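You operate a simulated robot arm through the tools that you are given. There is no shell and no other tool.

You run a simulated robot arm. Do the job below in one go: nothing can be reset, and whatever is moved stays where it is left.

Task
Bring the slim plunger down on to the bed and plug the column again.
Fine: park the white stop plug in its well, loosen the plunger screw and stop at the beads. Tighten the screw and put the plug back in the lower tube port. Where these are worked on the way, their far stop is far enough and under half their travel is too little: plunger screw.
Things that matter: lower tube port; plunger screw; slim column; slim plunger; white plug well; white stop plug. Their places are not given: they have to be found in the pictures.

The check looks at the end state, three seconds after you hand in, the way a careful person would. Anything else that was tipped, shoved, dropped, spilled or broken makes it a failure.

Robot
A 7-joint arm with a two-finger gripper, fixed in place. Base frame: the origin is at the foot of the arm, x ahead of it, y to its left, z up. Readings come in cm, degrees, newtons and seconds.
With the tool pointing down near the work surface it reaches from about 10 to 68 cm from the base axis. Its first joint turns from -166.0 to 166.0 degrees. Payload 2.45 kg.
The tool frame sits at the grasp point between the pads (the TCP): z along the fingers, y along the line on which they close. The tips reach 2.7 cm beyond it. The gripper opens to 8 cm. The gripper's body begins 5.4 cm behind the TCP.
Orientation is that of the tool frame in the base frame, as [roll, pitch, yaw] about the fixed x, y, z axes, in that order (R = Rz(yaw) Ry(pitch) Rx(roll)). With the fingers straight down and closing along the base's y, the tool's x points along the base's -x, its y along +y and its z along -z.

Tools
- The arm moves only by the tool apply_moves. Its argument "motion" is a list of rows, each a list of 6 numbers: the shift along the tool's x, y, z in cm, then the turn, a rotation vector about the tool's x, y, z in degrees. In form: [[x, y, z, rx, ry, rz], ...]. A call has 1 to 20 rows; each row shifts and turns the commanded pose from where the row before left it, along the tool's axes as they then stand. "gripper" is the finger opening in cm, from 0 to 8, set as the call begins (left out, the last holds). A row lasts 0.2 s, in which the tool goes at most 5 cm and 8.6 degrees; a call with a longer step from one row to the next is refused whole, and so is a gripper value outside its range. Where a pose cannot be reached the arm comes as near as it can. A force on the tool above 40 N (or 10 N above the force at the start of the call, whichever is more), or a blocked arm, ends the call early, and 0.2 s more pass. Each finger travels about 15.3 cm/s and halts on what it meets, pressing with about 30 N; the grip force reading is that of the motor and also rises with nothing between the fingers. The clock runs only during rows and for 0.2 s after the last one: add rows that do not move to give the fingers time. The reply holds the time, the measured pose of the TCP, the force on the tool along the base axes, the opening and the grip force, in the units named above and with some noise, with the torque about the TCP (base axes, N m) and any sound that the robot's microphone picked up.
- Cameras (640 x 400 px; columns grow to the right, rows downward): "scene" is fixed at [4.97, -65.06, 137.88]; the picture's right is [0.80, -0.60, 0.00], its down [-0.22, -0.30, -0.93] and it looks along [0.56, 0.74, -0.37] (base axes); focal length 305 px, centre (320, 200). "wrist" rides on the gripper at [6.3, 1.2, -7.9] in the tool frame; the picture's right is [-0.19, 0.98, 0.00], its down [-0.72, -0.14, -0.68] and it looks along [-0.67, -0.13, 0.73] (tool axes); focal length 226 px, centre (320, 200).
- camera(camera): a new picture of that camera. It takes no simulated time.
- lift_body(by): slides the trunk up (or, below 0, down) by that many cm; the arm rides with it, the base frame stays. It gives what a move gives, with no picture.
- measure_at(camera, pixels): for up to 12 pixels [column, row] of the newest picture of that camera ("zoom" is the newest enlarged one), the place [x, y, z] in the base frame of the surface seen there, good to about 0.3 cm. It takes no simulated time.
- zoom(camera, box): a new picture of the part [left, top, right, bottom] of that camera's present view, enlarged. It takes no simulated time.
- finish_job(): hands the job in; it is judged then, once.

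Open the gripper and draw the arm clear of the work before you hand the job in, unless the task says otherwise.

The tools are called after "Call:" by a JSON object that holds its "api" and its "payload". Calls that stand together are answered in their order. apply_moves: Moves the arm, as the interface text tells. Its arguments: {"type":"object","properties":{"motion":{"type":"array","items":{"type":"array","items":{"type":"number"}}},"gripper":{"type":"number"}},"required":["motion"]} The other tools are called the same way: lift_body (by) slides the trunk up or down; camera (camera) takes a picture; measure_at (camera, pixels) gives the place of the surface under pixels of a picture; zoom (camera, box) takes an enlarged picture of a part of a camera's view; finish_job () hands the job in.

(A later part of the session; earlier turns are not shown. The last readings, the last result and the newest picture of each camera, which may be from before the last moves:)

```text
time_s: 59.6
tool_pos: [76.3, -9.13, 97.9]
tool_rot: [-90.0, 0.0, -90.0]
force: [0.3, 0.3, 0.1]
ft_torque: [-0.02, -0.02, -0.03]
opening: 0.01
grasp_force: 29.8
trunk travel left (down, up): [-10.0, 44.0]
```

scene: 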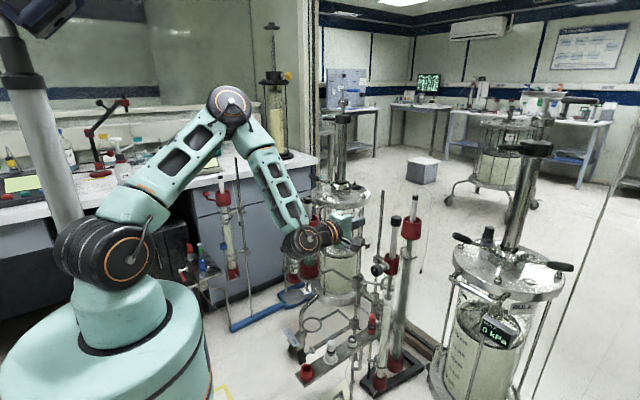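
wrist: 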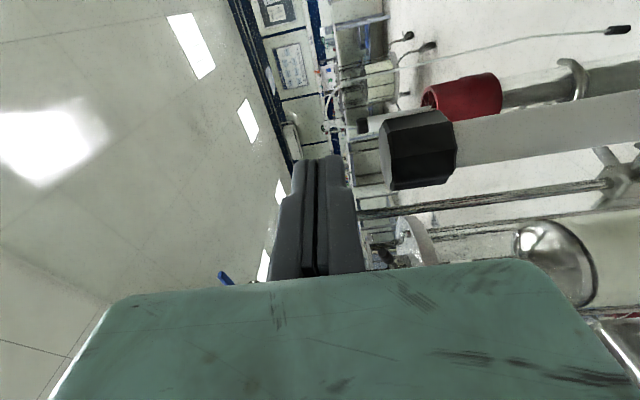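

No contact yet at z≈97.9. Continuing in 0.1 cm steps.

Call:
{"api": "apply_moves", "payload": {"motion": [[0, 0.1, 0, 0, 0, 0], [0, 0.1, 0, 0, 0, 0], [0, 0.1, 0, 0, 0, 0], [0, 0, 0, 0, 0, 0]]}}

Call:
{"api": "apply_moves", "payload": {"motion": [[0, 0.1, 0, 0, 0, 0], [0, 0.1, 0, 0, 0, 0], [0, 0, 0, 0, 0, 0]]}}

Call:
{"api": "zoom", "payload": {"camera": "wrist", "box": [280, 90, 480, 240]}}

```text
time_s: 60.6
tool_pos: [76.19, -9.21, 97.75]
tool_rot: [-90.0, 0.1, -90.0]
force: [-1.2, -0.1, 0.4]
ft_torque: [-0.03, -0.01, -0.01]
opening: 0.02
grasp_force: 30.0
trunk travel left (down, up): [-10.0, 44.0]
```

```text
time_s: 61.4
tool_pos: [76.19, -9.11, 97.54]
tool_rot: [-90.1, 0.0, -90.1]
force: [0.4, -0.7, 1.1]
ft_torque: [0.04, -0.01, 0.01]
opening: 0.0
grasp_force: 29.8
trunk travel left (down, up): [-10.0, 44.0]
```

```text
2.67 times, centred on (380, 165) of wrist
```

zoom: 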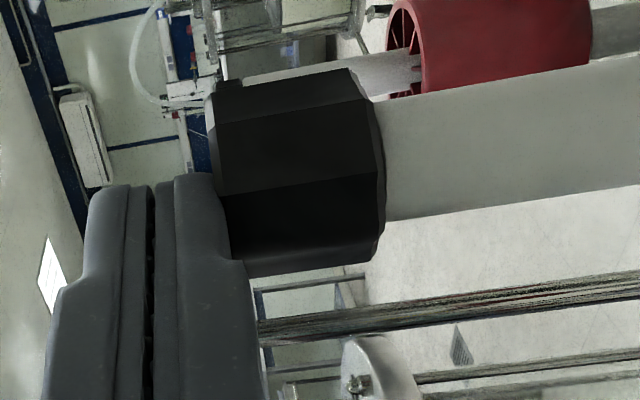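

Fingers look almost touching the cap's top. Continuing slowly.

Call:
{"api": "apply_moves", "payload": {"motion": [[0, 0.1, 0, 0, 0, 0], [0, 0.1, 0, 0, 0, 0], [0, 0, 0, 0, 0, 0]]}}

Call:
{"api": "apply_moves", "payload": {"motion": [[0, 0.1, 0, 0, 0, 0], [0, 0.1, 0, 0, 0, 0], [0, 0, 0, 0, 0, 0]]}}

Call:
{"api": "zoom", "payload": {"camera": "wrist", "box": [280, 90, 480, 240]}}

Call:
{"api": "zoom", "payload": {"camera": "scene", "box": [360, 200, 420, 260]}}

```text
time_s: 62.2
tool_pos: [76.22, -9.09, 97.29]
tool_rot: [-90.0, 0.0, -90.0]
force: [-0.9, 1.1, 1.4]
ft_torque: [-0.01, -0.01, -0.01]
opening: 0.01
grasp_force: 29.3
trunk travel left (down, up): [-10.0, 44.0]
```

```text
time_s: 63.0
tool_pos: [76.21, -9.23, 97.01]
tool_rot: [-89.9, 0.0, -90.0]
force: [-0.4, 1.0, 1.3]
ft_torque: [-0.08, -0.03, -0.01]
opening: 0.01
grasp_force: 29.4
trunk travel left (down, up): [-10.0, 44.0]
```

```text
2.67 times, centred on (380, 165) of wrist
```

zoom: 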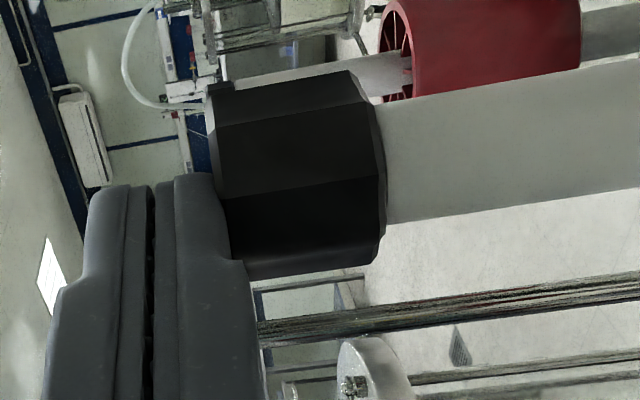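

```text
6.67 times, centred on (390, 230) of scene
```

zoom: 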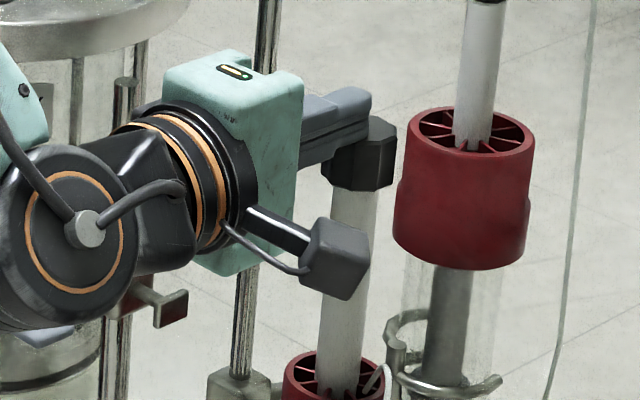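

The cap now moves down with the fingers under only ~1 N. I check the head's current height in the tube.

Call:
{"api": "zoom", "payload": {"camera": "scene", "box": [375, 285, 405, 315]}}

Call:
{"api": "measure_at", "payload": {"camera": "zoom", "pixels": [[297, 215], [297, 210], [297, 220], [285, 212], [310, 212], [297, 200], [297, 225], [275, 300], [290, 312], [265, 315]]}}

Call:
{"api": "camera", "payload": {"camera": "wrist"}}

Call:
{"api": "measure_at", "payload": {"camera": "wrist", "pixels": [[350, 130], [360, 150], [380, 150], [395, 150], [400, 150], [403, 150], [385, 125], [385, 180]]}}

```text
13.33 times, centred on (390, 300) of scene
```

zoom: 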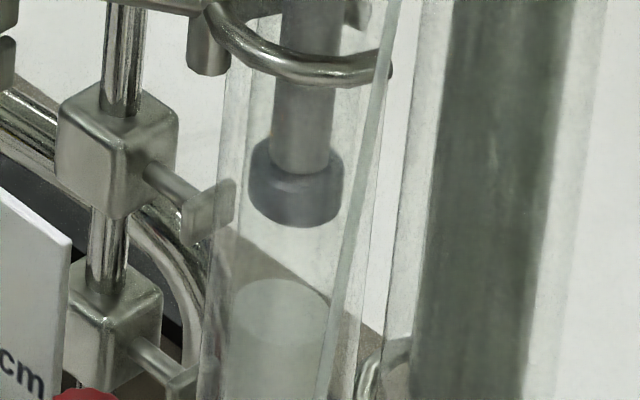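

```text
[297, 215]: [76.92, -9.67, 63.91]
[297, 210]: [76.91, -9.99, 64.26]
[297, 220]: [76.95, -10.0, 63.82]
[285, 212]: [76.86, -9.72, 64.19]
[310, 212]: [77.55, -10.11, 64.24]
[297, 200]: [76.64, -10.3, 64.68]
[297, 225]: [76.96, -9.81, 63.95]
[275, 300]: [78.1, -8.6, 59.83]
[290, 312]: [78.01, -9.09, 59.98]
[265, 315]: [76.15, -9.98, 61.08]
```

```text
taken
```

wrist: 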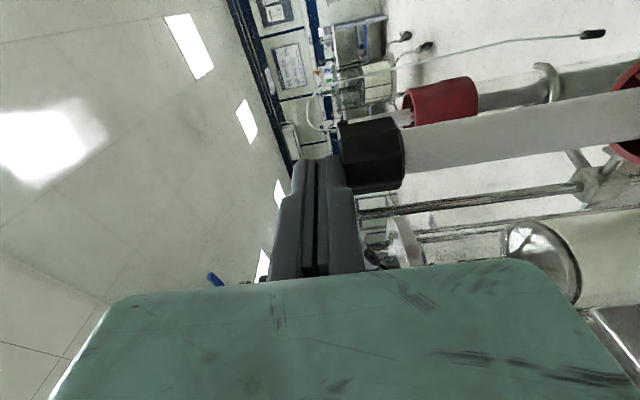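

```text
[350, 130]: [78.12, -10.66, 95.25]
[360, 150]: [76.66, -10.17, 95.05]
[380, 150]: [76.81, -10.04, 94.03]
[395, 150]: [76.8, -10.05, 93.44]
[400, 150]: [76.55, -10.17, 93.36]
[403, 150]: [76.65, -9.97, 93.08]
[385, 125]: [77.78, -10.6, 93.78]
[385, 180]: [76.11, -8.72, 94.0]
```

The head dropped ~0.6 cm; about 3.75 cm remains. I push 2.4 cm further in gentle steps watching force.

Call:
{"api": "apply_moves", "payload": {"motion": [[0, 0.2, 0, 0, 0, 0], [0, 0.2, 0, 0, 0, 0], [0, 0.2, 0, 0, 0, 0], [0, 0.2, 0, 0, 0, 0], [0, 0.2, 0, 0, 0, 0], [0, 0.2, 0, 0, 0, 0], [0, 0, 0, 0, 0, 0]]}}

Call:
{"api": "apply_moves", "payload": {"motion": [[0, 0.2, 0, 0, 0, 0], [0, 0.2, 0, 0, 0, 0], [0, 0.2, 0, 0, 0, 0], [0, 0.2, 0, 0, 0, 0], [0, 0.2, 0, 0, 0, 0], [0, 0.2, 0, 0, 0, 0], [0, 0, 0, 0, 0, 0]]}}

Call:
{"api": "zoom", "payload": {"camera": "scene", "box": [375, 285, 405, 315]}}

Call:
{"api": "zoom", "payload": {"camera": "scene", "box": [350, 200, 430, 280]}}

```text
time_s: 64.6
tool_pos: [76.2, -9.16, 95.8]
tool_rot: [-90.1, -0.1, -89.9]
force: [-0.2, 1.0, 0.2]
ft_torque: [0.01, 0.0, -0.01]
opening: 0.0
grasp_force: 29.6
trunk travel left (down, up): [-10.0, 44.0]
```

```text
time_s: 66.2
tool_pos: [76.31, -9.16, 94.57]
tool_rot: [-90.0, 0.0, -90.0]
force: [-1.6, -0.9, 1.4]
ft_torque: [0.0, 0.01, 0.0]
opening: 0.0
grasp_force: 30.4
trunk travel left (down, up): [-10.0, 44.0]
```

```text
13.33 times, centred on (390, 300) of scene
```

zoom: 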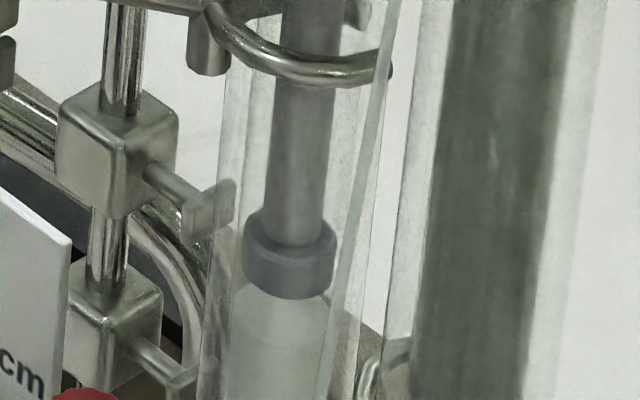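

```text
5.00 times, centred on (390, 240) of scene
```

zoom: 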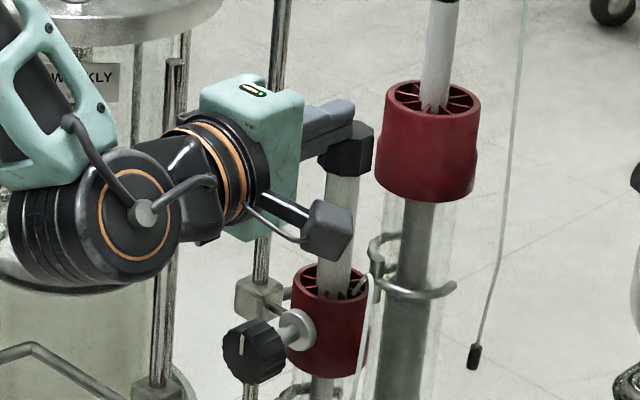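

Head bottom is at zoom row 299; seated it should be around row 342, so ≈1.4 cm remains. I advance 1.0 cm, then creep.

Call:
{"api": "apply_moves", "payload": {"motion": [[0, 0.15, 0, 0, 0, 0], [0, 0.15, 0, 0, 0, 0], [0, 0.15, 0, 0, 0, 0], [0, 0.15, 0, 0, 0, 0], [0, 0.15, 0, 0, 0, 0], [0, 0.15, 0, 0, 0, 0], [0, 0.1, 0, 0, 0, 0], [0, 0, 0, 0, 0, 0]]}}

Call:
{"api": "zoom", "payload": {"camera": "scene", "box": [375, 285, 405, 315]}}

Call:
{"api": "measure_at", "payload": {"camera": "zoom", "pixels": [[285, 325], [285, 320], [285, 315], [285, 330], [285, 335], [285, 345], [285, 355], [285, 365], [285, 380], [270, 325], [300, 325]]}}

```text
time_s: 68.0
tool_pos: [76.3, -9.23, 93.59]
tool_rot: [-90.1, 0.0, -90.0]
force: [0.0, 0.0, 1.0]
ft_torque: [-0.02, -0.01, -0.01]
opening: 0.02
grasp_force: 29.5
trunk travel left (down, up): [-10.0, 44.0]
```

```text
13.33 times, centred on (390, 300) of scene
```

zoom: 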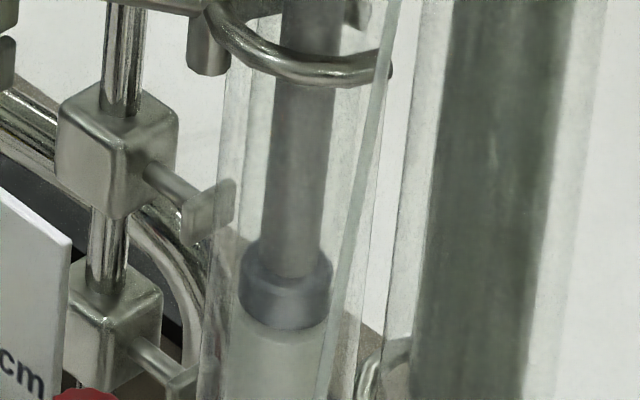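

```text
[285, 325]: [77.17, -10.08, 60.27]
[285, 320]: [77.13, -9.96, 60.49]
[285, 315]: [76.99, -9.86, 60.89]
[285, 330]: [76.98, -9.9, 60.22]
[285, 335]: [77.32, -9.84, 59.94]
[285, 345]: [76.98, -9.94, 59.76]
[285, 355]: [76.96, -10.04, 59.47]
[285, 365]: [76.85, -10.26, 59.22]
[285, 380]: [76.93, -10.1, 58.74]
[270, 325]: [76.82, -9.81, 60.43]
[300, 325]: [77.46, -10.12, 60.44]
```

Head bottom ≈ z 60.2, the bed at ≈59.8; about 0.35 cm left. Creeping 0.1 cm at a time watching the vertical force.

Call:
{"api": "apply_moves", "payload": {"motion": [[0, 0.1, 0, 0, 0, 0], [0, 0.1, 0, 0, 0, 0], [0, 0, 0, 0, 0, 0]]}}

Call:
{"api": "apply_moves", "payload": {"motion": [[0, 0.1, 0, 0, 0, 0], [0, 0, 0, 0, 0, 0]]}}

Call:
{"api": "zoom", "payload": {"camera": "scene", "box": [375, 285, 405, 315]}}

```text
time_s: 68.8
tool_pos: [76.31, -9.12, 93.35]
tool_rot: [-90.0, 0.0, -89.9]
force: [0.6, 0.3, 1.1]
ft_torque: [0.03, -0.02, 0.01]
opening: 0.0
grasp_force: 29.7
trunk travel left (down, up): [-10.0, 44.0]
```

```text
time_s: 69.4
tool_pos: [76.23, -9.26, 93.25]
tool_rot: [-90.1, 0.1, -90.0]
force: [0.1, 0.4, 1.3]
ft_torque: [-0.01, 0.01, -0.04]
opening: 0.01
grasp_force: 29.8
trunk travel left (down, up): [-10.0, 44.0]
```

```text
13.33 times, centred on (390, 300) of scene
```

zoom: 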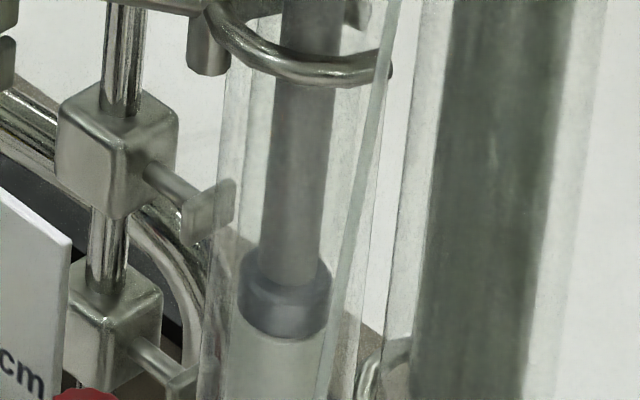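

Head is now at row ≈339, still just ~1 N. One more 0.1 cm step.

Call:
{"api": "apply_moves", "payload": {"motion": [[0, 0.1, 0, 0, 0, 0], [0, 0, 0, 0, 0, 0]]}}

Call:
{"api": "zoom", "payload": {"camera": "scene", "box": [375, 285, 405, 315]}}

Call:
{"api": "measure_at", "payload": {"camera": "zoom", "pixels": [[285, 325], [285, 330], [285, 335], [285, 338], [285, 341], [285, 345], [285, 350], [285, 355], [270, 335], [300, 335], [265, 340], [310, 335]]}}

```text
time_s: 70.0
tool_pos: [76.18, -9.04, 93.1]
tool_rot: [-90.0, 0.1, -90.0]
force: [0.2, -0.2, 1.2]
ft_torque: [0.0, -0.01, -0.01]
opening: 0.02
grasp_force: 29.8
trunk travel left (down, up): [-10.0, 44.0]
```

```text
13.33 times, centred on (390, 300) of scene
```

zoom: 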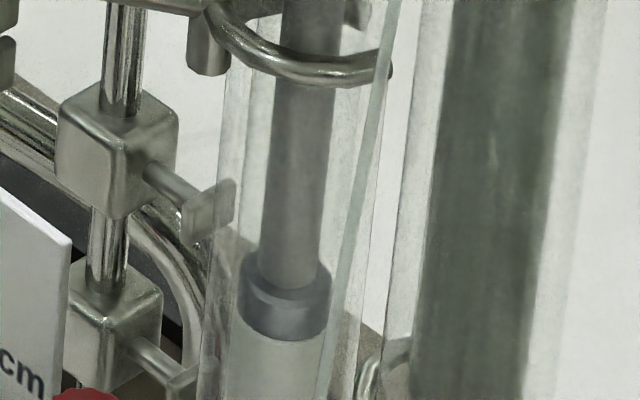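

```text
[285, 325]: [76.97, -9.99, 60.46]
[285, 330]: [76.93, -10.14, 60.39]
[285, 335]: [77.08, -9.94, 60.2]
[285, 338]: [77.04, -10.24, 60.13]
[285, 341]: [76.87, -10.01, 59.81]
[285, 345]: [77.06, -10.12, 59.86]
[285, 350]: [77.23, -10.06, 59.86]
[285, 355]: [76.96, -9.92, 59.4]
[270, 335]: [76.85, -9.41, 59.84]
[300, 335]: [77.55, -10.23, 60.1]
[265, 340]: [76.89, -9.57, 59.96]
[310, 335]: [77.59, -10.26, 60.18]
```

Head bottom ≈ row 342 (z≈59.9). Continue with 0.05 cm steps to feel the bed.

Call:
{"api": "apply_moves", "payload": {"motion": [[0, 0.05, 0, 0, 0, 0], [0, 0, 0, 0, 0, 0], [0, 0, 0, 0, 0, 0]]}}

Call:
{"api": "apply_moves", "payload": {"motion": [[0, 0.05, 0, 0, 0, 0], [0, 0, 0, 0, 0, 0], [0, 0, 0, 0, 0, 0]]}}

Call:
{"api": "zoom", "payload": {"camera": "scene", "box": [375, 285, 405, 315]}}

```text
time_s: 70.8
tool_pos: [76.28, -9.19, 93.07]
tool_rot: [-90.0, 0.0, -90.0]
force: [0.6, -1.1, 1.0]
ft_torque: [0.02, 0.01, -0.01]
opening: 0.0
grasp_force: 29.7
trunk travel left (down, up): [-10.0, 44.0]
```

```text
time_s: 71.6
tool_pos: [76.13, -9.14, 93.15]
tool_rot: [-90.0, 0.1, -90.0]
force: [0.0, 1.0, 0.4]
ft_torque: [0.02, 0.01, 0.03]
opening: 0.0
grasp_force: 29.9
trunk travel left (down, up): [-10.0, 44.0]
```

```text
13.33 times, centred on (390, 300) of scene
```

zoom: 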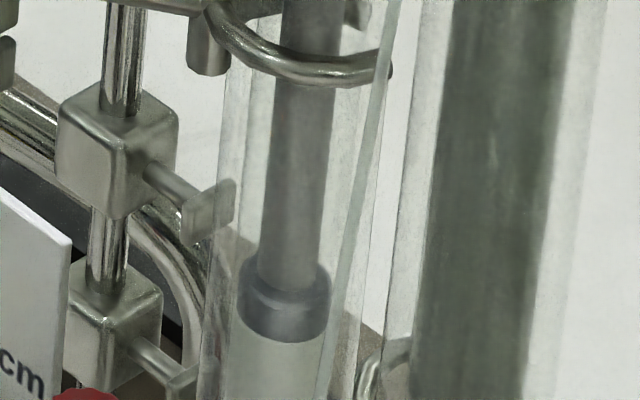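

Head bottom now near row 344, and force is still ~1 N. I zoom in more to see whether the head is just on the bed.

Call:
{"api": "zoom", "payload": {"camera": "scene", "box": [381, 304, 394, 316]}}

Call:
{"api": "measure_at", "payload": {"camera": "zoom", "pixels": [[300, 180], [300, 195], [300, 205], [300, 215], [300, 225], [300, 235], [300, 250], [220, 180], [220, 195], [380, 180], [380, 195], [300, 280]]}}

```text
16.00 times, centred on (388, 310) of scene
```

zoom: 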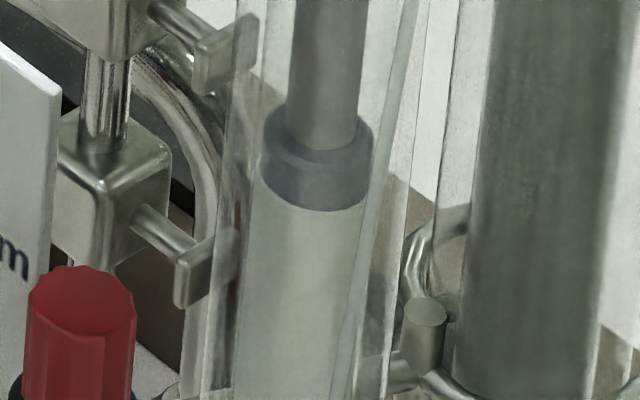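

```text
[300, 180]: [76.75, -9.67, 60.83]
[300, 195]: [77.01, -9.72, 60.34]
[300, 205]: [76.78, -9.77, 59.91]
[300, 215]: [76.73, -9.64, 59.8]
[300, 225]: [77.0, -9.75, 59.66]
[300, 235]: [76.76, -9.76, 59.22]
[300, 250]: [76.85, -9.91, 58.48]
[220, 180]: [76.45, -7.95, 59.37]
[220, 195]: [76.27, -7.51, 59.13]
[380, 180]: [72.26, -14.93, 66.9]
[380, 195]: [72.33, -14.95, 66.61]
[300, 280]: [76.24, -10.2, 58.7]
```

Geometrically the head should seat at about row 342–344 and it's there now. I take one more 0.06 cm step to feel for contact.

Call:
{"api": "apply_moves", "payload": {"motion": [[0, 0.06, 0, 0, 0, 0], [0, 0, 0, 0, 0, 0], [0, 0, 0, 0, 0, 0]]}}

Call:
{"api": "zoom", "payload": {"camera": "scene", "box": [375, 285, 405, 315]}}

Call:
{"api": "zoom", "payload": {"camera": "wrist", "box": [280, 90, 480, 240]}}

```text
time_s: 72.4
tool_pos: [76.13, -9.08, 93.1]
tool_rot: [-90.0, 0.0, -89.9]
force: [0.4, -1.0, 0.5]
ft_torque: [-0.01, 0.0, 0.0]
opening: 0.0
grasp_force: 30.6
trunk travel left (down, up): [-10.0, 44.0]
```

```text
13.33 times, centred on (390, 300) of scene
```

zoom: 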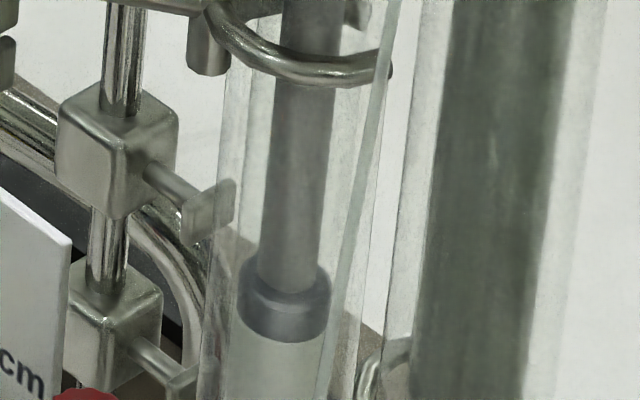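

```text
2.67 times, centred on (380, 165) of wrist
```

zoom: 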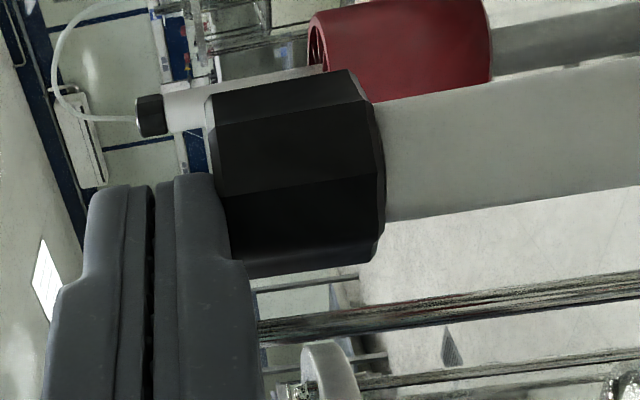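

Checking whether the head moved with this last step, using the same 16x zoom as before.

Call:
{"api": "zoom", "payload": {"camera": "scene", "box": [381, 304, 394, 316]}}

Call:
{"api": "apply_moves", "payload": {"motion": [[0, 0, 0, 0, 0, 0], [0, 0, 0, 0, 0, 0], [0, 0, 0, 0, 0, 0]]}}

```text
16.00 times, centred on (388, 310) of scene
```

zoom: 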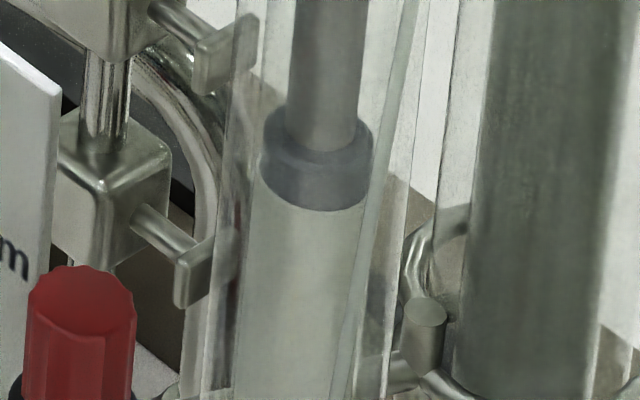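

```text
time_s: 73.2
tool_pos: [76.16, -9.12, 93.01]
tool_rot: [-90.1, 0.0, -90.0]
force: [0.2, 0.1, 0.4]
ft_torque: [-0.01, 0.0, 0.02]
opening: 0.0
grasp_force: 29.6
trunk travel left (down, up): [-10.0, 44.0]
```

Head did not visibly move in that step (edge still at row 211). I press 0.1 cm more to see if force builds.

Call:
{"api": "apply_moves", "payload": {"motion": [[0, 0.1, 0, 0, 0, 0], [0, 0, 0, 0, 0, 0], [0, 0, 0, 0, 0, 0]]}}

Call:
{"api": "zoom", "payload": {"camera": "scene", "box": [381, 304, 394, 316]}}

Call:
{"api": "zoom", "payload": {"camera": "wrist", "box": [280, 90, 480, 240]}}

```text
time_s: 74.0
tool_pos: [76.29, -9.12, 92.95]
tool_rot: [-90.0, 0.0, -89.9]
force: [-0.6, -0.1, 1.9]
ft_torque: [0.0, -0.02, -0.02]
opening: 0.0
grasp_force: 29.8
trunk travel left (down, up): [-10.0, 44.0]
```

```text
16.00 times, centred on (388, 310) of scene
```

zoom: 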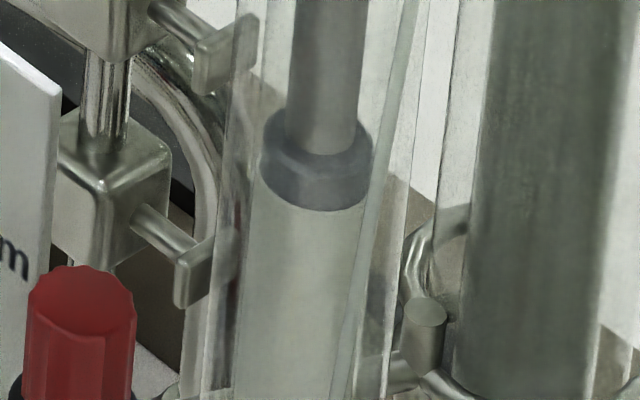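

```text
2.67 times, centred on (380, 165) of wrist
```

zoom: 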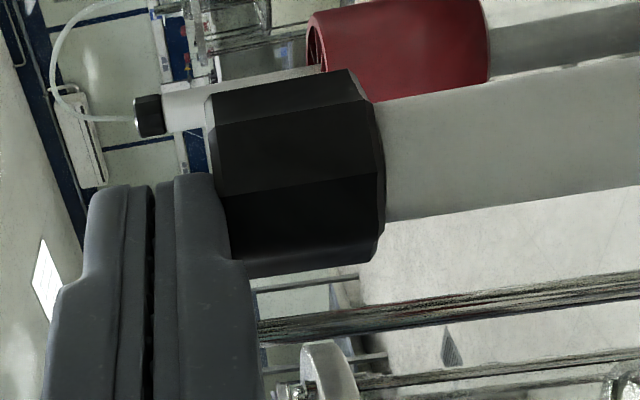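

Now the rod/head junction has moved down (row 150→154) while the visible lower edge stays at row 211, so the head has just passed the bed's surface by roughly 0.15–0.2 cm. I take idle readings to see if the bed pushes back.

Call:
{"api": "apply_moves", "payload": {"motion": [[0, 0, 0, 0, 0, 0]]}}

Call:
{"api": "apply_moves", "payload": {"motion": [[0, 0, 0, 0, 0, 0]]}}

Call:
{"api": "apply_moves", "payload": {"motion": [[0, 0, 0, 0, 0, 0]]}}

Call:
{"api": "apply_moves", "payload": {"motion": [[0, 0, 0, 0, 0, 0]]}}

```text
time_s: 74.4
tool_pos: [76.11, -9.1, 92.9]
tool_rot: [-90.1, -0.1, -90.0]
force: [-0.7, -0.4, 0.0]
ft_torque: [-0.03, -0.01, -0.01]
opening: 0.0
grasp_force: 29.5
trunk travel left (down, up): [-10.0, 44.0]
```

```text
time_s: 74.8
tool_pos: [76.24, -9.22, 92.91]
tool_rot: [-89.9, 0.0, -90.0]
force: [1.0, -0.4, 0.3]
ft_torque: [-0.01, 0.03, 0.02]
opening: 0.0
grasp_force: 30.1
trunk travel left (down, up): [-10.0, 44.0]
```

```text
time_s: 75.2
tool_pos: [76.21, -9.16, 92.84]
tool_rot: [-90.0, 0.0, -90.1]
force: [0.4, 0.5, -0.3]
ft_torque: [-0.03, 0.0, -0.03]
opening: 0.0
grasp_force: 30.0
trunk travel left (down, up): [-10.0, 44.0]
```

```text
time_s: 75.6
tool_pos: [76.12, -9.11, 92.97]
tool_rot: [-90.0, 0.1, -90.0]
force: [-0.6, -0.1, 0.4]
ft_torque: [0.02, -0.03, 0.03]
opening: 0.0
grasp_force: 30.7
trunk travel left (down, up): [-10.0, 44.0]
```

No push-back, so the bed must be judged by eye; I overshot by ~0.2 cm and will correct it by gripping the cap and lifting slightly. First I raise clear and back away from the cap.

Call:
{"api": "apply_moves", "payload": {"motion": [[0, -0.8, 0, 0, 0, 0], [0, -1.6, 0, 0, 0, 0], [0, -1.6, 0, 0, 0, 0], [0, 0, -2.5, 0, 0, 0], [0, 0, -2.5, 0, 0, 0], [0, 0, -2.5, 0, 0, 0], [0, 0, -2.5, 0, 0, 0], [0, 0, 0, 0, 0, 0]]}}

Call:
{"api": "zoom", "payload": {"camera": "scene", "box": [381, 304, 394, 316]}}

Call:
{"api": "zoom", "payload": {"camera": "scene", "box": [340, 190, 440, 290]}}

```text
time_s: 77.4
tool_pos: [66.13, -9.08, 96.99]
tool_rot: [-90.0, -0.1, -90.1]
force: [0.3, 0.1, 0.9]
ft_torque: [0.04, 0.02, 0.02]
opening: 0.0
grasp_force: 29.7
trunk travel left (down, up): [-10.0, 44.0]
```

```text
16.00 times, centred on (388, 310) of scene
```

zoom: 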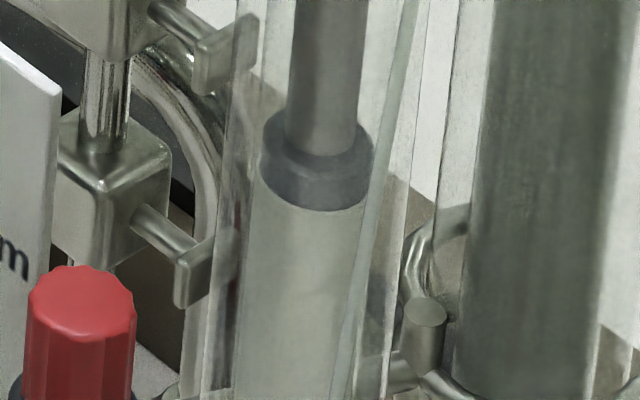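

```text
4.00 times, centred on (390, 240) of scene
```

zoom: 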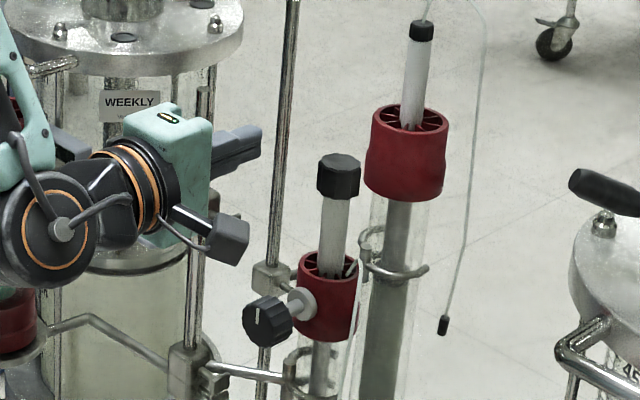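

The plunger stays where it is. I measure the cap's new height and take a closer look.

Call:
{"api": "measure_at", "payload": {"camera": "zoom", "pixels": [[339, 163], [330, 160], [348, 162], [338, 172], [338, 180], [338, 188], [338, 194], [330, 185], [350, 185], [338, 215]]}}

Call:
{"api": "zoom", "payload": {"camera": "scene", "box": [385, 215, 405, 240]}}

```text
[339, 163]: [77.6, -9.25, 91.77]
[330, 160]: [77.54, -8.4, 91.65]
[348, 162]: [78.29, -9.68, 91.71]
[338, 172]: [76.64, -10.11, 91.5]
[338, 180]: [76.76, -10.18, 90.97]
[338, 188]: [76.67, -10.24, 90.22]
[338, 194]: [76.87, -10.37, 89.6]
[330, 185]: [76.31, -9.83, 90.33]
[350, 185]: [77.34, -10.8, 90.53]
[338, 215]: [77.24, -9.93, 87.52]
```

```text
16.00 times, centred on (395, 228) of scene
```

zoom: 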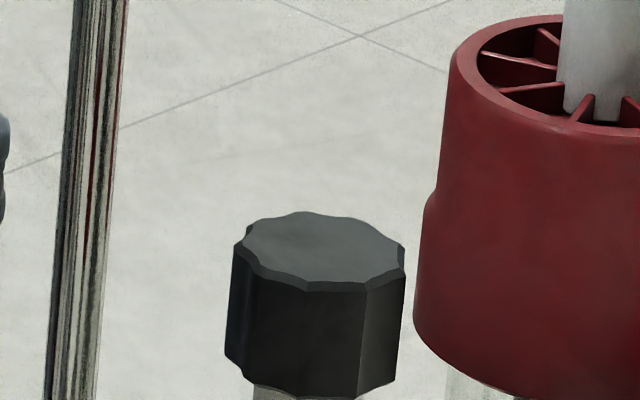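

Cap top is now at ≈91.7 (travel ≈4.7 cm, vs ≈4.45 needed), confirming ~0.25 cm overshoot. I rotate the hand so the camera is on top and the fingers close along y, and lower to the cap's level.

Call:
{"api": "apply_moves", "payload": {"motion": [[0, 0, 0, 0, 0, -8.2], [0, 0, 0, 0, 0, -8.2], [0, 0, 0, 0, 0, -8.2], [0, 0, 0, 0, 0, -8.2], [0, 0, 0, 0, 0, -8.2], [0, 0, 0, 0, 0, -8.2], [0, 0, 0, 0, 0, -8.2], [0, 0, 0, 0, 0, -8.2], [0, 0, 0, 0, 0, -8.2], [0, 0, 0, 0, 0, -8.2], [0, 0, 0, 0, 0, -8.0], [-2.2, 0, 0, 0, 0, 0], [-2.2, 0, 0, 0, 0, 0], [-2.1, 0, 0, 0, 0, 0], [0, 0, 0, 0, 0, 0]], "gripper": 5.4}}

Call:
{"api": "camera", "payload": {"camera": "wrist"}}

Call:
{"api": "camera", "payload": {"camera": "scene"}}

```text
time_s: 80.6
tool_pos: [66.22, -9.3, 90.4]
tool_rot: [162.8, -90.0, 17.4]
force: [0.1, -0.6, 1.0]
ft_torque: [-0.01, -0.03, 0.0]
opening: 5.4
grasp_force: 0.0
trunk travel left (down, up): [-10.0, 44.0]
```

```text
taken
```

wrist: 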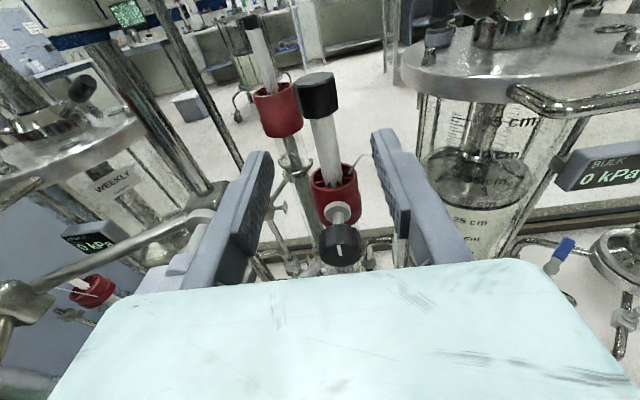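

```text
taken
```

scene: 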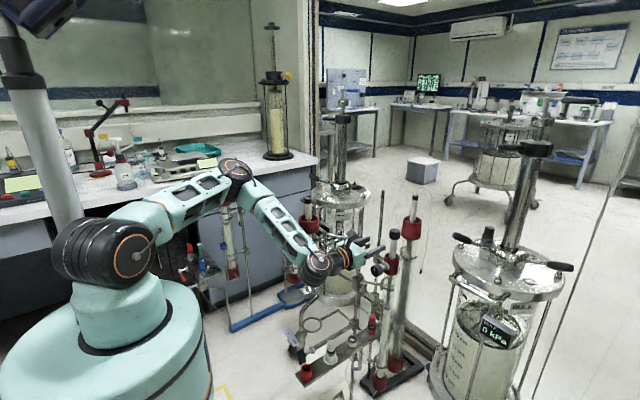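

The cap is at wrist (318,95), centred between the fingers. I advance so the pads straddle it (TCP x≈77).

Call:
{"api": "apply_moves", "payload": {"motion": [[0, 0, 2.2, 0, 0, 0], [0, 0, 2.2, 0, 0, 0], [0, 0, 2.2, 0, 0, 0], [0, 0, 2.2, 0, 0, 0], [0, 0, 1.9, 0, 0, 0], [0, 0, 0, 0, 0, 0]]}}

Call:
{"api": "camera", "payload": {"camera": "wrist"}}

Call:
{"api": "zoom", "payload": {"camera": "scene", "box": [340, 190, 440, 290]}}

```text
time_s: 82.0
tool_pos: [76.99, -9.09, 90.59]
tool_rot: [-174.4, -90.0, -5.7]
force: [0.2, -0.7, 0.1]
ft_torque: [-0.01, 0.0, -0.03]
opening: 5.41
grasp_force: 0.1
trunk travel left (down, up): [-10.0, 44.0]
```

```text
taken
```

wrist: 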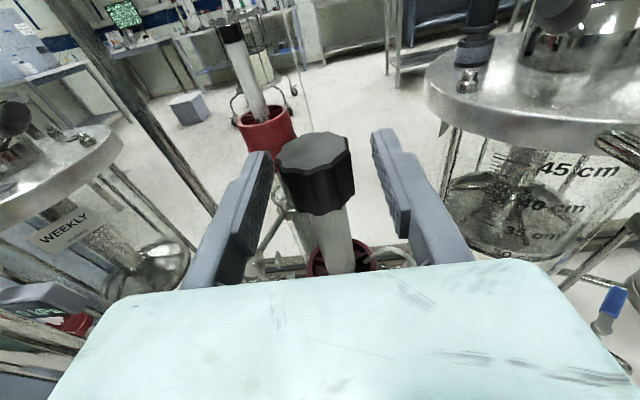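

```text
4.00 times, centred on (390, 240) of scene
```

zoom: 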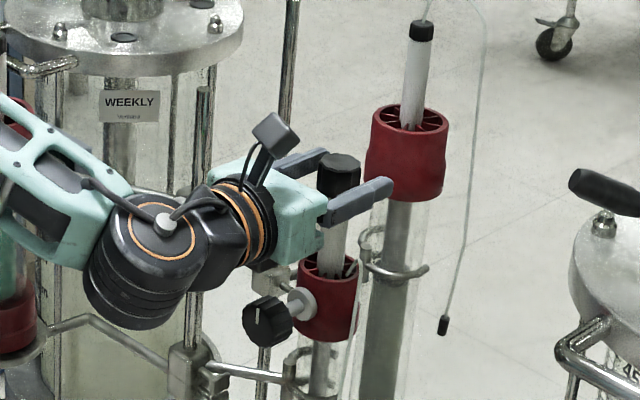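

Fingers straddle the cap. Closing gently on it and then checking the head's position.

Call:
{"api": "apply_moves", "payload": {"motion": [[0, 0, 0, 0, 0, 0], [0, 0, 0, 0, 0, 0], [0, 0, 0, 0, 0, 0]], "gripper": 2.6}}

Call:
{"api": "zoom", "payload": {"camera": "scene", "box": [381, 304, 394, 316]}}

Call:
{"api": "zoom", "payload": {"camera": "wrist", "box": [240, 100, 400, 240]}}

```text
time_s: 82.8
tool_pos: [77.12, -8.92, 90.53]
tool_rot: [179.9, -90.0, 0.4]
force: [8.5, 4.9, 0.7]
ft_torque: [0.22, -0.17, 0.06]
opening: 3.3
grasp_force: 45.1
trunk travel left (down, up): [-10.0, 44.0]
```

```text
16.00 times, centred on (388, 310) of scene
```

zoom: 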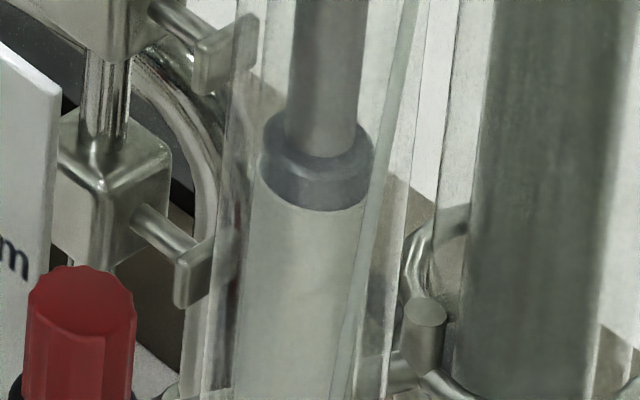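

```text
2.86 times, centred on (320, 170) of wrist
```

zoom: 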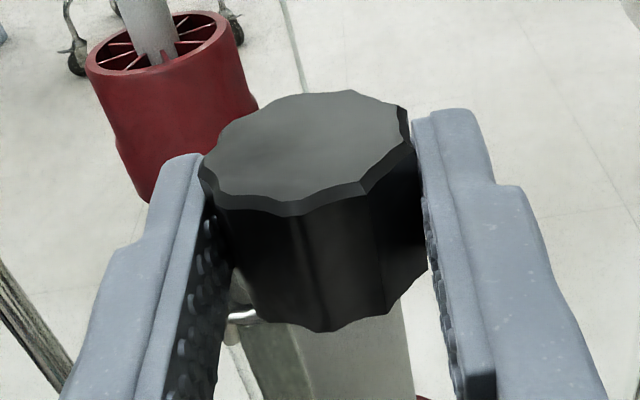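

Gripped at 3.3 cm. I lift 0.2 cm and look at the head edge again.

Call:
{"api": "apply_moves", "payload": {"motion": [[0.1, 0, 0, 0, 0, 0], [0.1, 0, 0, 0, 0, 0], [0, 0, 0, 0, 0, 0], [0, 0, 0, 0, 0, 0]]}}

Call:
{"api": "zoom", "payload": {"camera": "scene", "box": [381, 304, 394, 316]}}

```text
time_s: 83.8
tool_pos: [77.16, -8.88, 90.65]
tool_rot: [167.1, -89.9, 12.9]
force: [9.3, 8.4, -3.6]
ft_torque: [0.74, 0.43, 0.17]
opening: 3.29
grasp_force: 44.8
trunk travel left (down, up): [-10.0, 44.0]
```

```text
16.00 times, centred on (388, 310) of scene
```

zoom: 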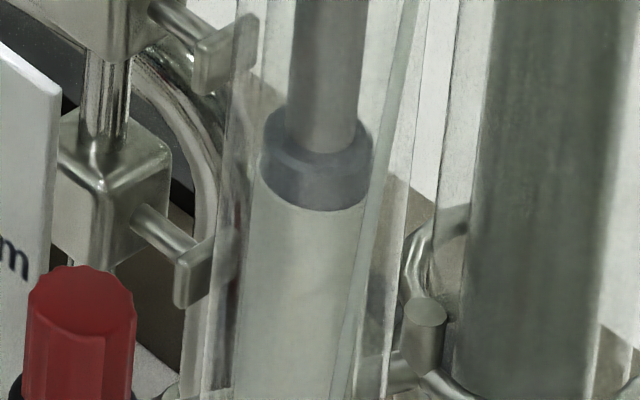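

Junction rose from ~156 to ~152. Lift another 0.1 cm.

Call:
{"api": "apply_moves", "payload": {"motion": [[0.1, 0, 0, 0, 0, 0], [0, 0, 0, 0, 0, 0], [0, 0, 0, 0, 0, 0]]}}

Call:
{"api": "zoom", "payload": {"camera": "scene", "box": [381, 304, 394, 316]}}

```text
time_s: 84.6
tool_pos: [77.01, -8.87, 90.78]
tool_rot: [165.7, -89.8, 14.2]
force: [10.9, 8.3, -3.4]
ft_torque: [0.69, 0.28, 0.09]
opening: 3.3
grasp_force: 45.0
trunk travel left (down, up): [-10.0, 44.0]
```

```text
16.00 times, centred on (388, 310) of scene
```

zoom: 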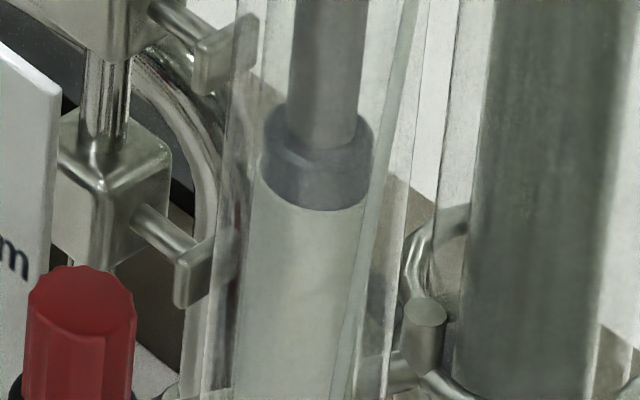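

Junction is now at ~148, edge ~210; nearly at the surface. One last 0.06 cm.

Call:
{"api": "apply_moves", "payload": {"motion": [[0.06, 0, 0, 0, 0, 0], [0, 0, 0, 0, 0, 0], [0, 0, 0, 0, 0, 0]]}}

Call:
{"api": "zoom", "payload": {"camera": "scene", "box": [381, 304, 394, 316]}}

Call:
{"api": "zoom", "payload": {"camera": "scene", "box": [375, 285, 405, 315]}}

```text
time_s: 85.4
tool_pos: [76.97, -9.02, 90.93]
tool_rot: [163.8, -89.9, 16.2]
force: [12.7, 8.9, -2.2]
ft_torque: [0.66, 0.18, 0.11]
opening: 3.31
grasp_force: 45.0
trunk travel left (down, up): [-10.0, 44.0]
```

```text
16.00 times, centred on (388, 310) of scene
```

zoom: 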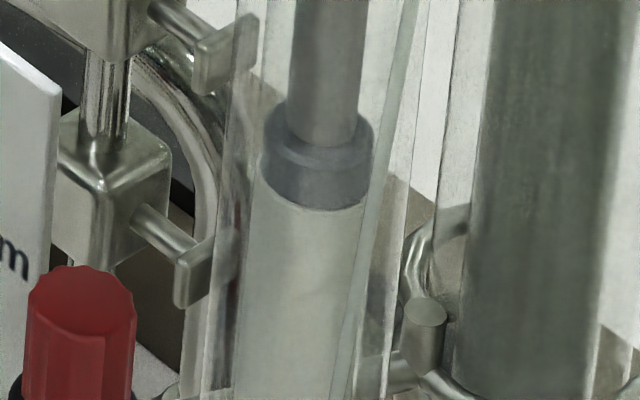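

```text
13.33 times, centred on (390, 300) of scene
```

zoom: 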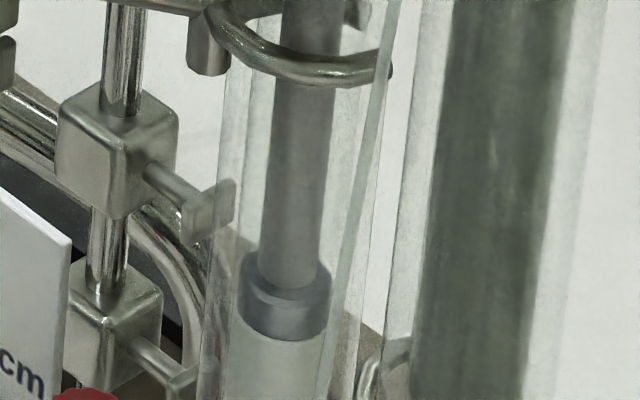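

The head's lower rim now sits right on the bed's surface (contact line at row 210). I release the cap and withdraw straight back, then check that it stayed.

Call:
{"api": "apply_moves", "payload": {"motion": [[0, 0, 0, 0, 0, 0], [0, 0, 0, 0, 0, 0], [0, 0, 0, 0, 0, 0], [0, 0, -2.0, 0, 0, 0], [0, 0, -2.5, 0, 0, 0], [0, 0, -2.5, 0, 0, 0], [0, 0, -2.5, 0, 0, 0], [0, 0, -2.5, 0, 0, 0], [0, 0, 0, 0, 0, 0]], "gripper": 5.4}}

Call:
{"api": "zoom", "payload": {"camera": "scene", "box": [381, 304, 394, 316]}}

Call:
{"api": "camera", "payload": {"camera": "wrist"}}

Call:
{"api": "camera", "payload": {"camera": "scene"}}

```text
time_s: 87.4
tool_pos: [64.99, -9.25, 90.84]
tool_rot: [149.4, -90.0, 30.6]
force: [0.0, -0.8, 0.1]
ft_torque: [-0.01, 0.0, 0.02]
opening: 5.39
grasp_force: 0.1
trunk travel left (down, up): [-10.0, 44.0]
```

```text
16.00 times, centred on (388, 310) of scene
```

zoom: 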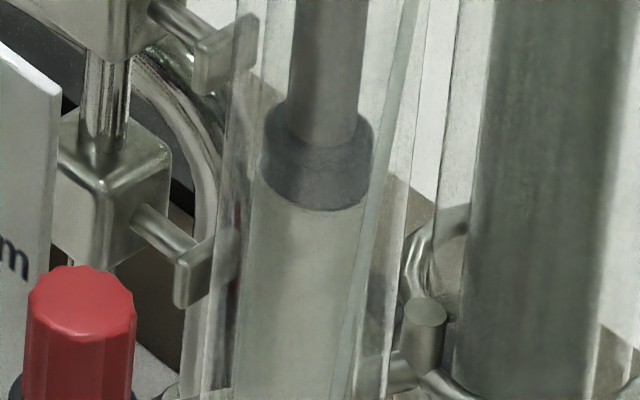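

```text
taken
```

wrist: 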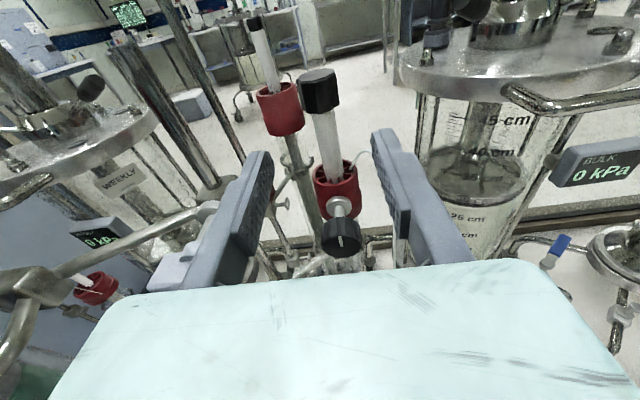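

```text
taken
```

scene: 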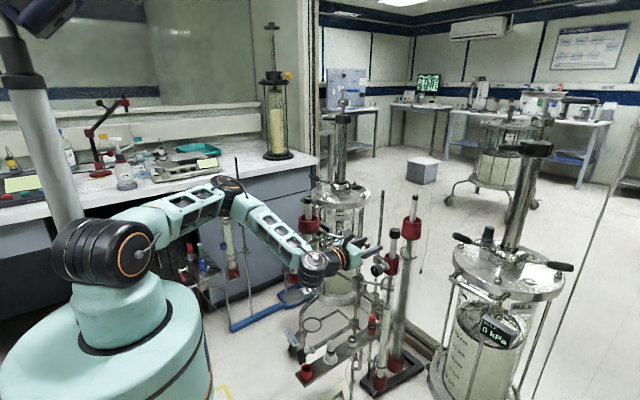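

Plunger stays seated. Now the screw: I back off to x≈61 and lower to the knob's height (z≈79.3) with the camera still on top.

Call:
{"api": "apply_moves", "payload": {"motion": [[0, 0, -2.0, 0, 0, 0], [0, 0, -2.0, 0, 0, 0], [-2.4, 0, 0, 0, 0, 0], [-2.4, 0, 0, 0, 0, 0], [-2.4, 0, 0, 0, 0, 0], [-2.4, 0, 0, 0, 0, 0], [-1.9, 0, 0, 0, 0, 0], [0, 0, 0, 0, 0, 0]], "gripper": 5.6}}

Call:
{"api": "zoom", "payload": {"camera": "wrist", "box": [250, 60, 390, 180]}}

Call:
{"api": "measure_at", "payload": {"camera": "zoom", "pixels": [[320, 180], [320, 200], [320, 220], [290, 200], [350, 200], [320, 240], [320, 160], [270, 200], [370, 200]]}}

```text
time_s: 89.2
tool_pos: [60.88, -9.13, 79.23]
tool_rot: [1.8, -90.0, 178.2]
force: [0.2, -0.3, -0.1]
ft_torque: [0.0, 0.01, 0.02]
opening: 5.61
grasp_force: 0.1
trunk travel left (down, up): [-10.0, 44.0]
```

```text
3.33 times, centred on (320, 120) of wrist
```

zoom: 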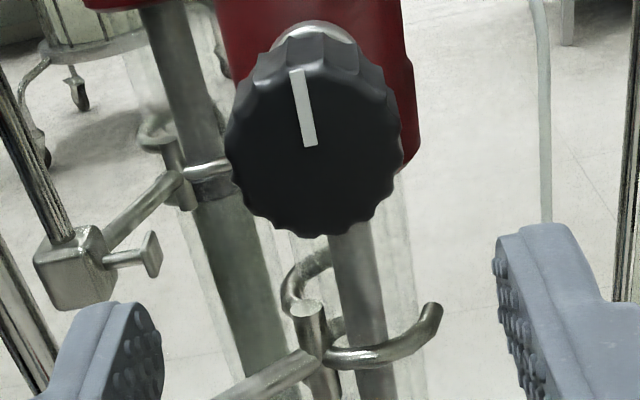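

```text
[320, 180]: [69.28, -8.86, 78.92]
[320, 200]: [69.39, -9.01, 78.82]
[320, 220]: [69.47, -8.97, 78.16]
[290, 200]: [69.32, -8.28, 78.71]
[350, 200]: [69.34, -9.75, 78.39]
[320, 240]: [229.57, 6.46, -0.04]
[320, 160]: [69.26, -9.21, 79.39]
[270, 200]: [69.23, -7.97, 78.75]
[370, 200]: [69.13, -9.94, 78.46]
```

Knob centre ≈ (69.3,-9.0,79.45), mark pointing up. I nudge up 0.1 and advance to straddle the knob, then close.

Call:
{"api": "apply_moves", "payload": {"motion": [[0.12, -0.05, 2.0, 0, 0, 0], [0, 0, 2.0, 0, 0, 0], [0, 0, 2.0, 0, 0, 0], [0, 0, 1.9, 0, 0, 0], [0, 0, 0, 0, 0, 0]]}}

Call:
{"api": "apply_moves", "payload": {"motion": [[0, 0, 0, 0, 0, 0], [0, 0, 0, 0, 0, 0], [0, 0, 0, 0, 0, 0]], "gripper": 3.0}}

Call:
{"api": "zoom", "payload": {"camera": "wrist", "box": [240, 80, 400, 240]}}

```text
time_s: 90.4
tool_pos: [68.86, -9.03, 79.53]
tool_rot: [158.4, -89.9, 21.5]
force: [-0.2, 0.5, 0.2]
ft_torque: [0.0, -0.01, 0.01]
opening: 5.61
grasp_force: 0.1
trunk travel left (down, up): [-10.0, 44.0]
```

```text
time_s: 91.2
tool_pos: [68.93, -9.05, 79.48]
tool_rot: [-179.9, -90.0, 0.0]
force: [5.5, 6.9, 0.4]
ft_torque: [0.02, 0.12, -0.33]
opening: 3.73
grasp_force: 44.8
trunk travel left (down, up): [-10.0, 44.0]
```

```text
2.50 times, centred on (320, 160) of wrist
```

zoom: 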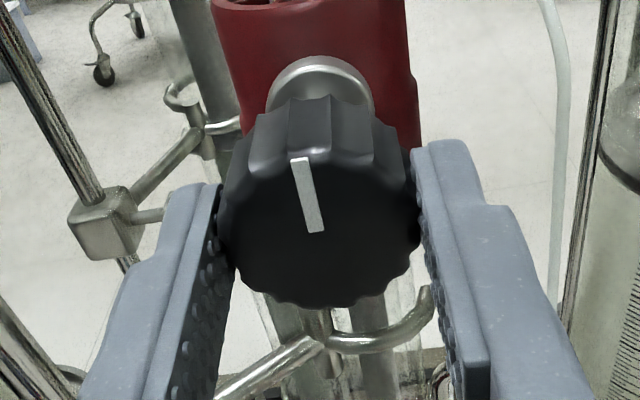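

Good grip. Now I turn clockwise (positive about tool z), monitoring the load.

Call:
{"api": "apply_moves", "payload": {"motion": [[0, 0, 0, 0, 0, 6], [0, 0, 0, 0, 0, 6], [0, 0, 0, 0, 0, 6], [0, 0, 0, 0, 0, 6], [0, 0, 0, 0, 0, 6], [0, 0, 0, 0, 0, 0]]}}

Call:
{"api": "apply_moves", "payload": {"motion": [[0, 0, 0, 0, 0, 6], [0, 0, 0, 0, 0, 6], [0, 0, 0, 0, 0, 6], [0, 0, 0, 0, 0, 6], [0, 0, 0, 0, 0, 6], [0, 0, 0, 0, 0, 0]]}}

Call:
{"api": "zoom", "payload": {"camera": "wrist", "box": [240, 80, 400, 240]}}

```text
time_s: 92.6
tool_pos: [68.87, -8.96, 79.42]
tool_rot: [-90.0, -60.0, -90.0]
force: [5.5, 8.5, 2.7]
ft_torque: [-0.01, 0.24, -0.11]
opening: 3.75
grasp_force: 44.8
trunk travel left (down, up): [-10.0, 44.0]
```

```text
time_s: 94.0
tool_pos: [68.92, -8.97, 79.52]
tool_rot: [-90.0, -30.0, -89.9]
force: [8.4, 12.9, 7.2]
ft_torque: [0.04, 0.22, -0.02]
opening: 3.75
grasp_force: 45.2
trunk travel left (down, up): [-10.0, 44.0]
```

```text
2.50 times, centred on (320, 160) of wrist
```

zoom: 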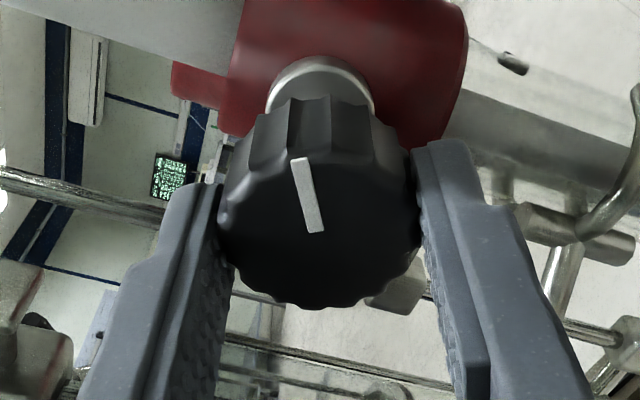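

The knob turns with the hand (60° so far, light load). Continuing clockwise.

Call:
{"api": "apply_moves", "payload": {"motion": [[0, 0, 0, 0, 0, 6], [0, 0, 0, 0, 0, 6], [0, 0, 0, 0, 0, 6], [0, 0, 0, 0, 0, 6], [0, 0, 0, 0, 0, 6], [0, 0, 0, 0, 0, 0]]}}

Call:
{"api": "apply_moves", "payload": {"motion": [[0, 0, 0, 0, 0, 6], [0, 0, 0, 0, 0, 6], [0, 0, 0, 0, 0, 6], [0, 0, 0, 0, 0, 6], [0, 0, 0, 0, 0, 6], [0, 0, 0, 0, 0, 0]]}}

Call:
{"api": "apply_moves", "payload": {"motion": [[0, 0, 0, 0, 0, 6], [0, 0, 0, 0, 0, 6], [0, 0, 0, 0, 0, 6], [0, 0, 0, 0, 0, 6], [0, 0, 0, 0, 0, 6], [0, 0, 0, 0, 0, 0]]}}

Call:
{"api": "zoom", "payload": {"camera": "wrist", "box": [240, 80, 400, 240]}}

Call:
{"api": "camera", "payload": {"camera": "scene"}}

```text
time_s: 95.4
tool_pos: [68.76, -8.93, 79.65]
tool_rot: [-90.0, 0.1, -89.9]
force: [9.7, 14.0, 11.9]
ft_torque: [-0.02, 0.27, 0.46]
opening: 3.73
grasp_force: 44.7
trunk travel left (down, up): [-10.0, 44.0]
```

```text
time_s: 96.8
tool_pos: [68.92, -9.03, 79.52]
tool_rot: [-89.9, 30.2, -90.0]
force: [11.7, 8.5, 13.3]
ft_torque: [-0.01, 0.05, 0.52]
opening: 3.76
grasp_force: 44.9
trunk travel left (down, up): [-10.0, 44.0]
```

```text
time_s: 98.2
tool_pos: [68.89, -9.0, 79.56]
tool_rot: [-89.9, 60.1, -89.8]
force: [18.2, 6.5, 18.1]
ft_torque: [0.01, -0.19, 0.6]
opening: 3.77
grasp_force: 44.5
trunk travel left (down, up): [-10.0, 44.0]
```

```text
2.50 times, centred on (320, 160) of wrist
```

zoom: 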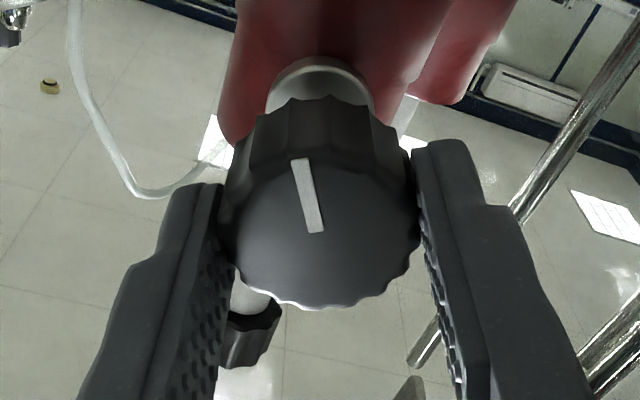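

```text
taken
```

scene: 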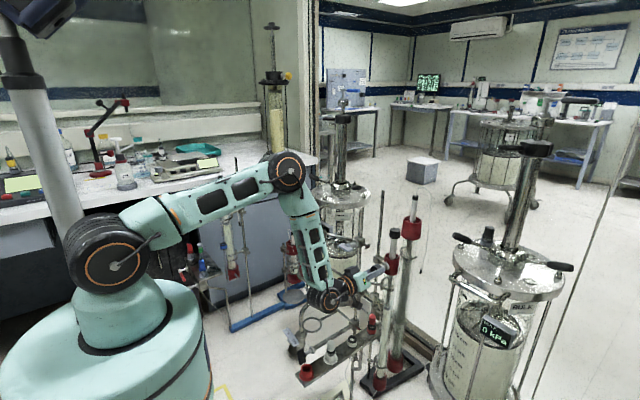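

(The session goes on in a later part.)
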